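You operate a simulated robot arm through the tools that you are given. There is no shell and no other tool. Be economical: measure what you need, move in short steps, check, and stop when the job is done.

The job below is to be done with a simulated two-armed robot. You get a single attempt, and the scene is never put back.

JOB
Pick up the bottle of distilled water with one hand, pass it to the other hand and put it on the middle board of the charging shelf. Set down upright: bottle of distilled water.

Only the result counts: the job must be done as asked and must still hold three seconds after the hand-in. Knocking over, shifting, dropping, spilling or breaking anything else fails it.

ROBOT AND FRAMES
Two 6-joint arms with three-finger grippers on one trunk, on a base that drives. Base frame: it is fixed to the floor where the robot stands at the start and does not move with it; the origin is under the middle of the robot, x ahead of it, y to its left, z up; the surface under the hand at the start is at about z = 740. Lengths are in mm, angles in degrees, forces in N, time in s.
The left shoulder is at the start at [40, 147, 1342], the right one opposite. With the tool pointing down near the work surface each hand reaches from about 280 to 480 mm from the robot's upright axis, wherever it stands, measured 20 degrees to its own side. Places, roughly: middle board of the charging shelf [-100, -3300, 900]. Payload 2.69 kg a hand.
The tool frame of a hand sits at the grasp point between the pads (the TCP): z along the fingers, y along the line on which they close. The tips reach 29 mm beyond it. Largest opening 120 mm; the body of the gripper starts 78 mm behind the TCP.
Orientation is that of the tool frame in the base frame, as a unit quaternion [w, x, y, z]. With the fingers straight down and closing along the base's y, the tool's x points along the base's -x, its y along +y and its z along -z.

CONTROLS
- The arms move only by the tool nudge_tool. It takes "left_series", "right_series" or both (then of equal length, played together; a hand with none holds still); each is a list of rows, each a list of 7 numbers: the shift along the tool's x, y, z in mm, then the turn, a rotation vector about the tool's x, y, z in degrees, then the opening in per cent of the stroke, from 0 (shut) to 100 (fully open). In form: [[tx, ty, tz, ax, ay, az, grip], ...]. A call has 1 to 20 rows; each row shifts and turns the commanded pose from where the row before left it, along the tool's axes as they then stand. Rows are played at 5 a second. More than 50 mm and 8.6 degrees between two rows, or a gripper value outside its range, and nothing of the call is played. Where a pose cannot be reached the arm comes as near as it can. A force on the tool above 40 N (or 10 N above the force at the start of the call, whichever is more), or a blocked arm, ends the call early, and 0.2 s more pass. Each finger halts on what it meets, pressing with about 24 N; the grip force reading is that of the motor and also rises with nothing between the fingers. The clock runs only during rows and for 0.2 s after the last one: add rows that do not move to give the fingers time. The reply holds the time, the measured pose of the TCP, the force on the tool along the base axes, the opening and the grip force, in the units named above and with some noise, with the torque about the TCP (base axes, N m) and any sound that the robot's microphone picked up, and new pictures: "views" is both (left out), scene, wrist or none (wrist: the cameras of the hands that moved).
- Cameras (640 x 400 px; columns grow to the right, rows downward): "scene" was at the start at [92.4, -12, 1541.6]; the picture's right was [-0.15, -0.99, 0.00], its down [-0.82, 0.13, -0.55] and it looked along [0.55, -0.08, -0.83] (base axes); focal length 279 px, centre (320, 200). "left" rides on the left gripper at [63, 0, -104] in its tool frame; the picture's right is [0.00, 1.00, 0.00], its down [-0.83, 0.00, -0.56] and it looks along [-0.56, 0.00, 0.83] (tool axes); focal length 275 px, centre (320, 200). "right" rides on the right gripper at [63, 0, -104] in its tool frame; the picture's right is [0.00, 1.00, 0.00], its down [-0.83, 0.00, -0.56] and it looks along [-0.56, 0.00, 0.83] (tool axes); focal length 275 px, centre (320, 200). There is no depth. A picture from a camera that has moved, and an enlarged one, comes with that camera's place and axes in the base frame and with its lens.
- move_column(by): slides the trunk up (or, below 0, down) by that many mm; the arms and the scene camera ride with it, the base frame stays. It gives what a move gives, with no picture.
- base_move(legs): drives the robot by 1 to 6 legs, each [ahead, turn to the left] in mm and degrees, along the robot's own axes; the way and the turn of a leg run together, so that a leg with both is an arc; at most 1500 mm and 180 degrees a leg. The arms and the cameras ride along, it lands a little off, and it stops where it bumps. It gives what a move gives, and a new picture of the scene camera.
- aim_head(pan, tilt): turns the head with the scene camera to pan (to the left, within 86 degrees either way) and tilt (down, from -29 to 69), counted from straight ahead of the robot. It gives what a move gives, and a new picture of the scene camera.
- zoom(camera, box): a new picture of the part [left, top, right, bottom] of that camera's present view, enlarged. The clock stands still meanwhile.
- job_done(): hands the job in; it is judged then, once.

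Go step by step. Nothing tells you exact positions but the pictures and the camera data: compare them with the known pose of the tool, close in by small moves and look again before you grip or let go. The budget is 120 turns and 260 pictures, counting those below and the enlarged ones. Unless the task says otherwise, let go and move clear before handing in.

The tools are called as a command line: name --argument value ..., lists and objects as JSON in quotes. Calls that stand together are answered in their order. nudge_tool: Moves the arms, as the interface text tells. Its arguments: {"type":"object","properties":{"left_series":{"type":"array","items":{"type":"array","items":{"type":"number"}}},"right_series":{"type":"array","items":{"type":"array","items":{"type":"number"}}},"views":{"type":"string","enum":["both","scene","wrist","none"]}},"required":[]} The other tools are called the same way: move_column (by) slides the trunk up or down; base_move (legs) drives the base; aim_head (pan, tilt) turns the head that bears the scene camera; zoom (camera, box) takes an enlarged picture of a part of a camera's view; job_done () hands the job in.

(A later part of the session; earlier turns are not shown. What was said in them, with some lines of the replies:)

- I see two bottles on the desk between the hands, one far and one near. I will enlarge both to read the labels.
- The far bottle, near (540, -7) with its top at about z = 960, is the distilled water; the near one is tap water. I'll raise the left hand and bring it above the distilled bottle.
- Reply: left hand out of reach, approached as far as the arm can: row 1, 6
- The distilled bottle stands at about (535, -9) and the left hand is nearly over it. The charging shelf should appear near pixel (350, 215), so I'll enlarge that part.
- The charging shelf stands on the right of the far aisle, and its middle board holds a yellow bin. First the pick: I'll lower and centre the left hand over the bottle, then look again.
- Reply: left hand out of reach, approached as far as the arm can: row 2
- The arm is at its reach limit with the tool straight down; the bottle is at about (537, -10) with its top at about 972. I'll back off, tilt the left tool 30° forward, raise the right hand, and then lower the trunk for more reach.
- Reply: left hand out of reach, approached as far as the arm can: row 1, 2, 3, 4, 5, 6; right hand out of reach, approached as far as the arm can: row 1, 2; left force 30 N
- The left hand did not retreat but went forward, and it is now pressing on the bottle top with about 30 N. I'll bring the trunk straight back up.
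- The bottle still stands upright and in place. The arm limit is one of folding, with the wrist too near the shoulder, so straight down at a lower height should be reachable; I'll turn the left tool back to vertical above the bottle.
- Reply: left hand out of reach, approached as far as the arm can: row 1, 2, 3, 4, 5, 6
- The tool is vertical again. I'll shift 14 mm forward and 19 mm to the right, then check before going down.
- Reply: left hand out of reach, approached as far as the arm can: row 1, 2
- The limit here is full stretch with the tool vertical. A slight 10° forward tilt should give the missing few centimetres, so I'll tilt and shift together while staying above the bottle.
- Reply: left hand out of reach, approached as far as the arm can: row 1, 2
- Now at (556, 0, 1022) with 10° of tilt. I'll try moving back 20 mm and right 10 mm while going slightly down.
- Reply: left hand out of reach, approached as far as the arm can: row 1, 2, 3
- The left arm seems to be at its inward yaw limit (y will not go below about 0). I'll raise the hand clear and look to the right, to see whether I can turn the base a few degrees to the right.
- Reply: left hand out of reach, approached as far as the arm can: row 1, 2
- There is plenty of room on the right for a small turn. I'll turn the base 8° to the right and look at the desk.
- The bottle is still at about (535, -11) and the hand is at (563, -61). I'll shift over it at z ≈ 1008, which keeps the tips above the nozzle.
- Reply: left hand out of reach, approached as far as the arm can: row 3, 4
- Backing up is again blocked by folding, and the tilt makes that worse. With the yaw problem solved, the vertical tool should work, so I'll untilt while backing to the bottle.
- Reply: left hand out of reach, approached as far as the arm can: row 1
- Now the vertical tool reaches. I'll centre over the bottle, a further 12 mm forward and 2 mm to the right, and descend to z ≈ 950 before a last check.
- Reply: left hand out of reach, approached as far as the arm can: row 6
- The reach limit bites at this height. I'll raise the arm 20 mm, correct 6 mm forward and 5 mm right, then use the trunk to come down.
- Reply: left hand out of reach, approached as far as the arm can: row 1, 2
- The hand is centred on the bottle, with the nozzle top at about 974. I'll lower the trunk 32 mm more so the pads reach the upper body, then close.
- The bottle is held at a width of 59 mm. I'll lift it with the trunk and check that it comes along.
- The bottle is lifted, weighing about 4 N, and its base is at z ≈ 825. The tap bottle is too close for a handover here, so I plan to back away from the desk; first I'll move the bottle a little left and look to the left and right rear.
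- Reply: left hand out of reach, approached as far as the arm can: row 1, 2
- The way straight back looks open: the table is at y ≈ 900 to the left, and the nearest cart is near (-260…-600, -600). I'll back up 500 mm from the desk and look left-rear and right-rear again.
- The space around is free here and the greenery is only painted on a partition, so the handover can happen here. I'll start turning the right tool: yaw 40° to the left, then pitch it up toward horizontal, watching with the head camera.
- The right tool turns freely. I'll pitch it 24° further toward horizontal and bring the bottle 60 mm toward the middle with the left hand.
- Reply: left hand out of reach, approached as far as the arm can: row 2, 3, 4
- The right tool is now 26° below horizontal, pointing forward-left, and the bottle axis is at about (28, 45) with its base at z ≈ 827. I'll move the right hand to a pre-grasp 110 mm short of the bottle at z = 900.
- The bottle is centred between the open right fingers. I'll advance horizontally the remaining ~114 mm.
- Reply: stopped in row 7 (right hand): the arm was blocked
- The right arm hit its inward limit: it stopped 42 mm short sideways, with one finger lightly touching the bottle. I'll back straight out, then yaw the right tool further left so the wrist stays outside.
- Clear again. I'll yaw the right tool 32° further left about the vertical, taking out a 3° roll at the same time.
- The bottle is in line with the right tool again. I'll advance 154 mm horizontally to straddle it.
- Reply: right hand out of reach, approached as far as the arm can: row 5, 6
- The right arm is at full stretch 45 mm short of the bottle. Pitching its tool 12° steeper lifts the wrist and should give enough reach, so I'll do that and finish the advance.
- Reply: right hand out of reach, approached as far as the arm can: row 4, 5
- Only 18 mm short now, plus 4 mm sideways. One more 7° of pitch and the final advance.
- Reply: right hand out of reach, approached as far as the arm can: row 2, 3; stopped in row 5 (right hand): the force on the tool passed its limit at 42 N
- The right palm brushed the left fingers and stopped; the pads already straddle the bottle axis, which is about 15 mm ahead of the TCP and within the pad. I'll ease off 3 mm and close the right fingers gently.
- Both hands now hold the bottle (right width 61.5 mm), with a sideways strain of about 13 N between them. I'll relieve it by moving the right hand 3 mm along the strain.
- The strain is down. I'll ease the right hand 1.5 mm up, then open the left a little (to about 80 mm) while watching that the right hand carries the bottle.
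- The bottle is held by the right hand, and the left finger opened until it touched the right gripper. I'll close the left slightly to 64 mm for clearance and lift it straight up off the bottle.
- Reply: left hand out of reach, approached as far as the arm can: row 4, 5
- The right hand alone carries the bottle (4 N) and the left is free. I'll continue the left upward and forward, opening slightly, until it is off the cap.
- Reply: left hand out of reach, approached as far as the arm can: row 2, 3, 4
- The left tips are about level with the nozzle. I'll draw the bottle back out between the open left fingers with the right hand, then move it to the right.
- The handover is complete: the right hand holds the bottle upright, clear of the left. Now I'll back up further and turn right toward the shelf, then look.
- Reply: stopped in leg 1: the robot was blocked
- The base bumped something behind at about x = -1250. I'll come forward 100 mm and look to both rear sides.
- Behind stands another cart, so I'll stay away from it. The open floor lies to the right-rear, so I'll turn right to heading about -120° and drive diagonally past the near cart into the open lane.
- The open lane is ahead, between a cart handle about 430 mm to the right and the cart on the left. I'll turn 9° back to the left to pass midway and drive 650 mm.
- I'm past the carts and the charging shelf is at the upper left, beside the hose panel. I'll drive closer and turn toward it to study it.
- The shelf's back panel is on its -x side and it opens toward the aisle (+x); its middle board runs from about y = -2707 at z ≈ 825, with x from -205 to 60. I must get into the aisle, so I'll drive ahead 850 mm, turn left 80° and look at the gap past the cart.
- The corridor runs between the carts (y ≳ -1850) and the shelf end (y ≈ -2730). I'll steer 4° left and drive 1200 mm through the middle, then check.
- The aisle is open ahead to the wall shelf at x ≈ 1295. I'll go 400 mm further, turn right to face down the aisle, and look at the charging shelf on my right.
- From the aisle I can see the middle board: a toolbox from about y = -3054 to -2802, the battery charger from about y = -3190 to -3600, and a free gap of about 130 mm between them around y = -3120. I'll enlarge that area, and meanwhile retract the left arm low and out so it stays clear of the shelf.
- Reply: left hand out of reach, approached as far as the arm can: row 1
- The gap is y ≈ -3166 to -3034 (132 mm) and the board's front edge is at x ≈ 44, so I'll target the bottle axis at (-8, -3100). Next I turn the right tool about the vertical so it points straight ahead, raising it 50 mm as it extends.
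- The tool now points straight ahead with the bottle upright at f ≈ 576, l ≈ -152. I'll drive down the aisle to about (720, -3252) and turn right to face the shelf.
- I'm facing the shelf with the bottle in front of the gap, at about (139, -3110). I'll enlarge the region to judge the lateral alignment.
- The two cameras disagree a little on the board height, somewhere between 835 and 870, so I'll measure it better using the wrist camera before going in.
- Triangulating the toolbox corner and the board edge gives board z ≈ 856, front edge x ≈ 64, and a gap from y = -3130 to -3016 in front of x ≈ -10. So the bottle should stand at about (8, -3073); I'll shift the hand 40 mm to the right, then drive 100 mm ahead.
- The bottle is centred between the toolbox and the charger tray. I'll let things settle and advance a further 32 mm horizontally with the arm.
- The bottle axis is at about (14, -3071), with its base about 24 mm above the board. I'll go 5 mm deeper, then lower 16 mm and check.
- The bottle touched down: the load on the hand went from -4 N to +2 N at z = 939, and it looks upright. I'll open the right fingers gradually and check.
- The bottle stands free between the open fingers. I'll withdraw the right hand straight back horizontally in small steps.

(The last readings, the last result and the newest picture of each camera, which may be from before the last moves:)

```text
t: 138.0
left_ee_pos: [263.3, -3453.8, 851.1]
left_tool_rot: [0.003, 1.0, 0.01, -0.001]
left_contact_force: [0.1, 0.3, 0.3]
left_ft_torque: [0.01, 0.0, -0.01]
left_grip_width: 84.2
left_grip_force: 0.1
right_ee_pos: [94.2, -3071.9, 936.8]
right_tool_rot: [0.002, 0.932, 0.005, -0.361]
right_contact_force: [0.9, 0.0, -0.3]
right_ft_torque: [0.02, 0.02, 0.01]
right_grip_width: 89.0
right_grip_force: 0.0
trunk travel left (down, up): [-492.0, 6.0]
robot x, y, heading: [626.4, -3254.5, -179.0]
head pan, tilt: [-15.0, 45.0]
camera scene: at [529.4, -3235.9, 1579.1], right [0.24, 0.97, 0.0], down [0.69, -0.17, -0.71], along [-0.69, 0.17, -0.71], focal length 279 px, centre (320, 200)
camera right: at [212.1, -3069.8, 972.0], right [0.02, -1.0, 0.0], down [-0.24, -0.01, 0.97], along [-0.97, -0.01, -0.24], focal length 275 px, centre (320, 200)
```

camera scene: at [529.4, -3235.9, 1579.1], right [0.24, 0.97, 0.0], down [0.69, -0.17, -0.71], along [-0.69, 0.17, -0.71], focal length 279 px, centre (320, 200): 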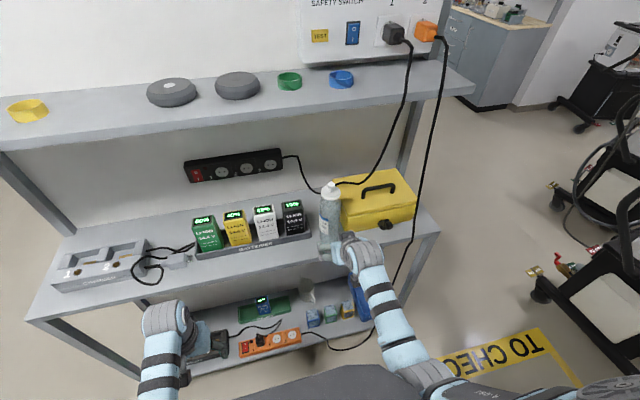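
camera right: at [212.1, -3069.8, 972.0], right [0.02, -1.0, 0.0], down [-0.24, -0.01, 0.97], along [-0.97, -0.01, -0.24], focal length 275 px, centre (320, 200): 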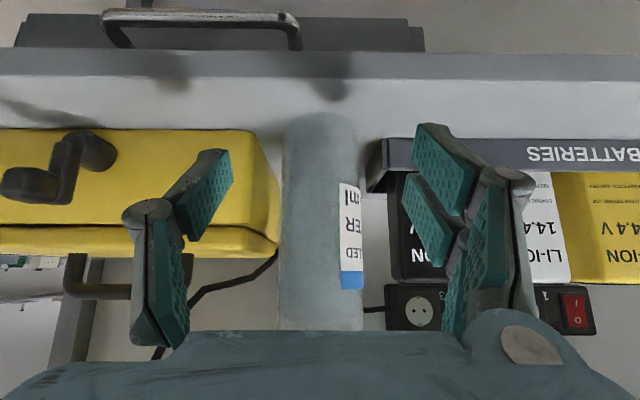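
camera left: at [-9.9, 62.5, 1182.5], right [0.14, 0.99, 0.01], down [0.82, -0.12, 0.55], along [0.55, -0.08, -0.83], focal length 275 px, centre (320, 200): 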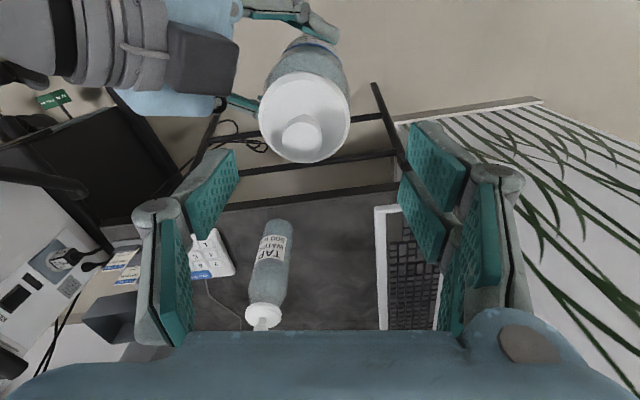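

The bottle stands upright on the middle board, free of the hand. I'll back the base away 150 mm and take a final look.

base_move --legs '[[-150, 0]]'

zoom --camera "scene" --box '[230, 120, 430, 260]'

zoom --camera "right" --box '[0, 0, 640, 400]'

```text
t: 139.4
left_ee_pos: [412.2, -3452.9, 849.6]
left_tool_rot: [0.002, 1.0, 0.01, 0.001]
left_contact_force: [-0.8, 1.0, 0.5]
left_ft_torque: [0.04, -0.01, 0.02]
left_grip_width: 84.2
left_grip_force: 0.0
right_ee_pos: [241.8, -3069.1, 936.5]
right_tool_rot: [0.002, 0.933, 0.007, -0.36]
right_contact_force: [-0.4, 0.6, -0.1]
right_ft_torque: [0.0, 0.0, 0.03]
right_grip_width: 88.7
right_grip_force: 0.1
trunk travel left (down, up): [-492.0, 6.0]
robot x, y, heading: [776.3, -3254.5, -178.9]
head pan, tilt: [-15.0, 45.0]
camera scene: at [675.6, -3233.5, 1578.8], right [0.24, 0.97, 0.0], down [0.69, -0.17, -0.7], along [-0.68, 0.17, -0.71], focal length 279 px, centre (320, 200)
```

scene: 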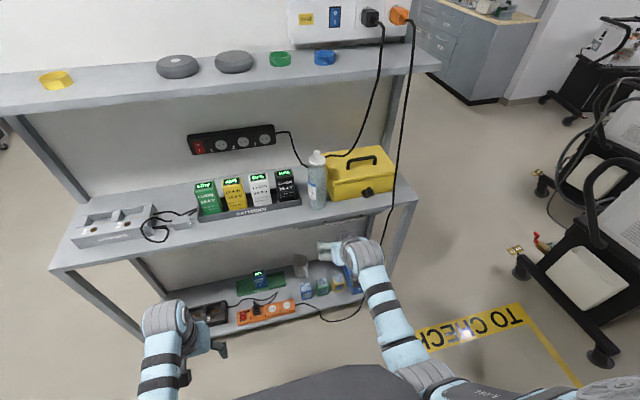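

```text
2.86 times, centred on (330, 190) of scene
camera zoom: at [675.6, -3233.5, 1578.8], right [0.24, 0.97, 0.0], down [0.69, -0.17, -0.7], along [-0.68, 0.17, -0.71], focal length 798 px, centre (291, 229)
```

zoom: 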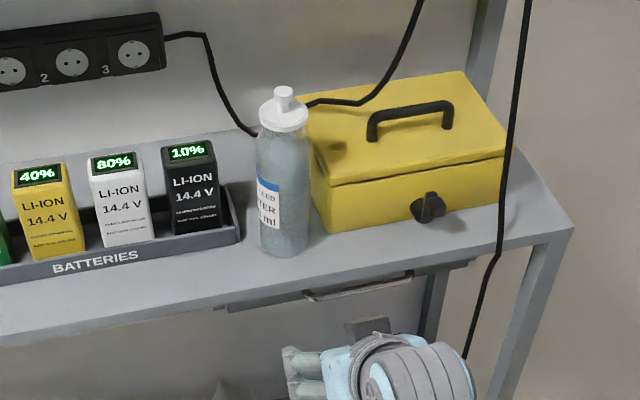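

```text
1.00 times, centred on (320, 200) of right (not enlarged: the box is as wide or as high as the picture)
camera zoom: at [359.7, -3067.7, 970.8], right [0.02, -1.0, 0.0], down [-0.24, -0.01, 0.97], along [-0.97, -0.01, -0.24], focal length 275 px, centre (320, 200)
```

zoom: 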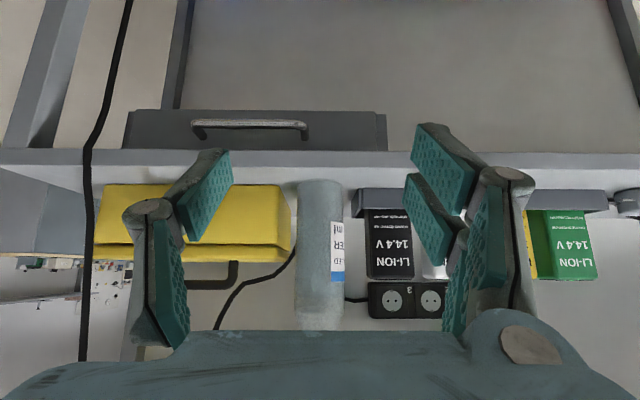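

The bottle of distilled water stands upright on the middle board between the charger and the toolbox; nothing else on the shelf has moved and both hands are clear. I'm handing in.

job_done

```text
The job is handed in.
```

I picked up the bottle of distilled water with the left hand, passed it to the right, and set it upright on the middle board of the charging shelf. It stands free between the battery charger and the toolbox, with both hands clear.

While reversing from the desk, the base bumped something behind it, probably a cart. I drove forward again, but I could not check whether it had shifted. During the pick-up, the left hand also pressed on the bottle's cap with about 30 N, and the bottle stayed upright and in place.
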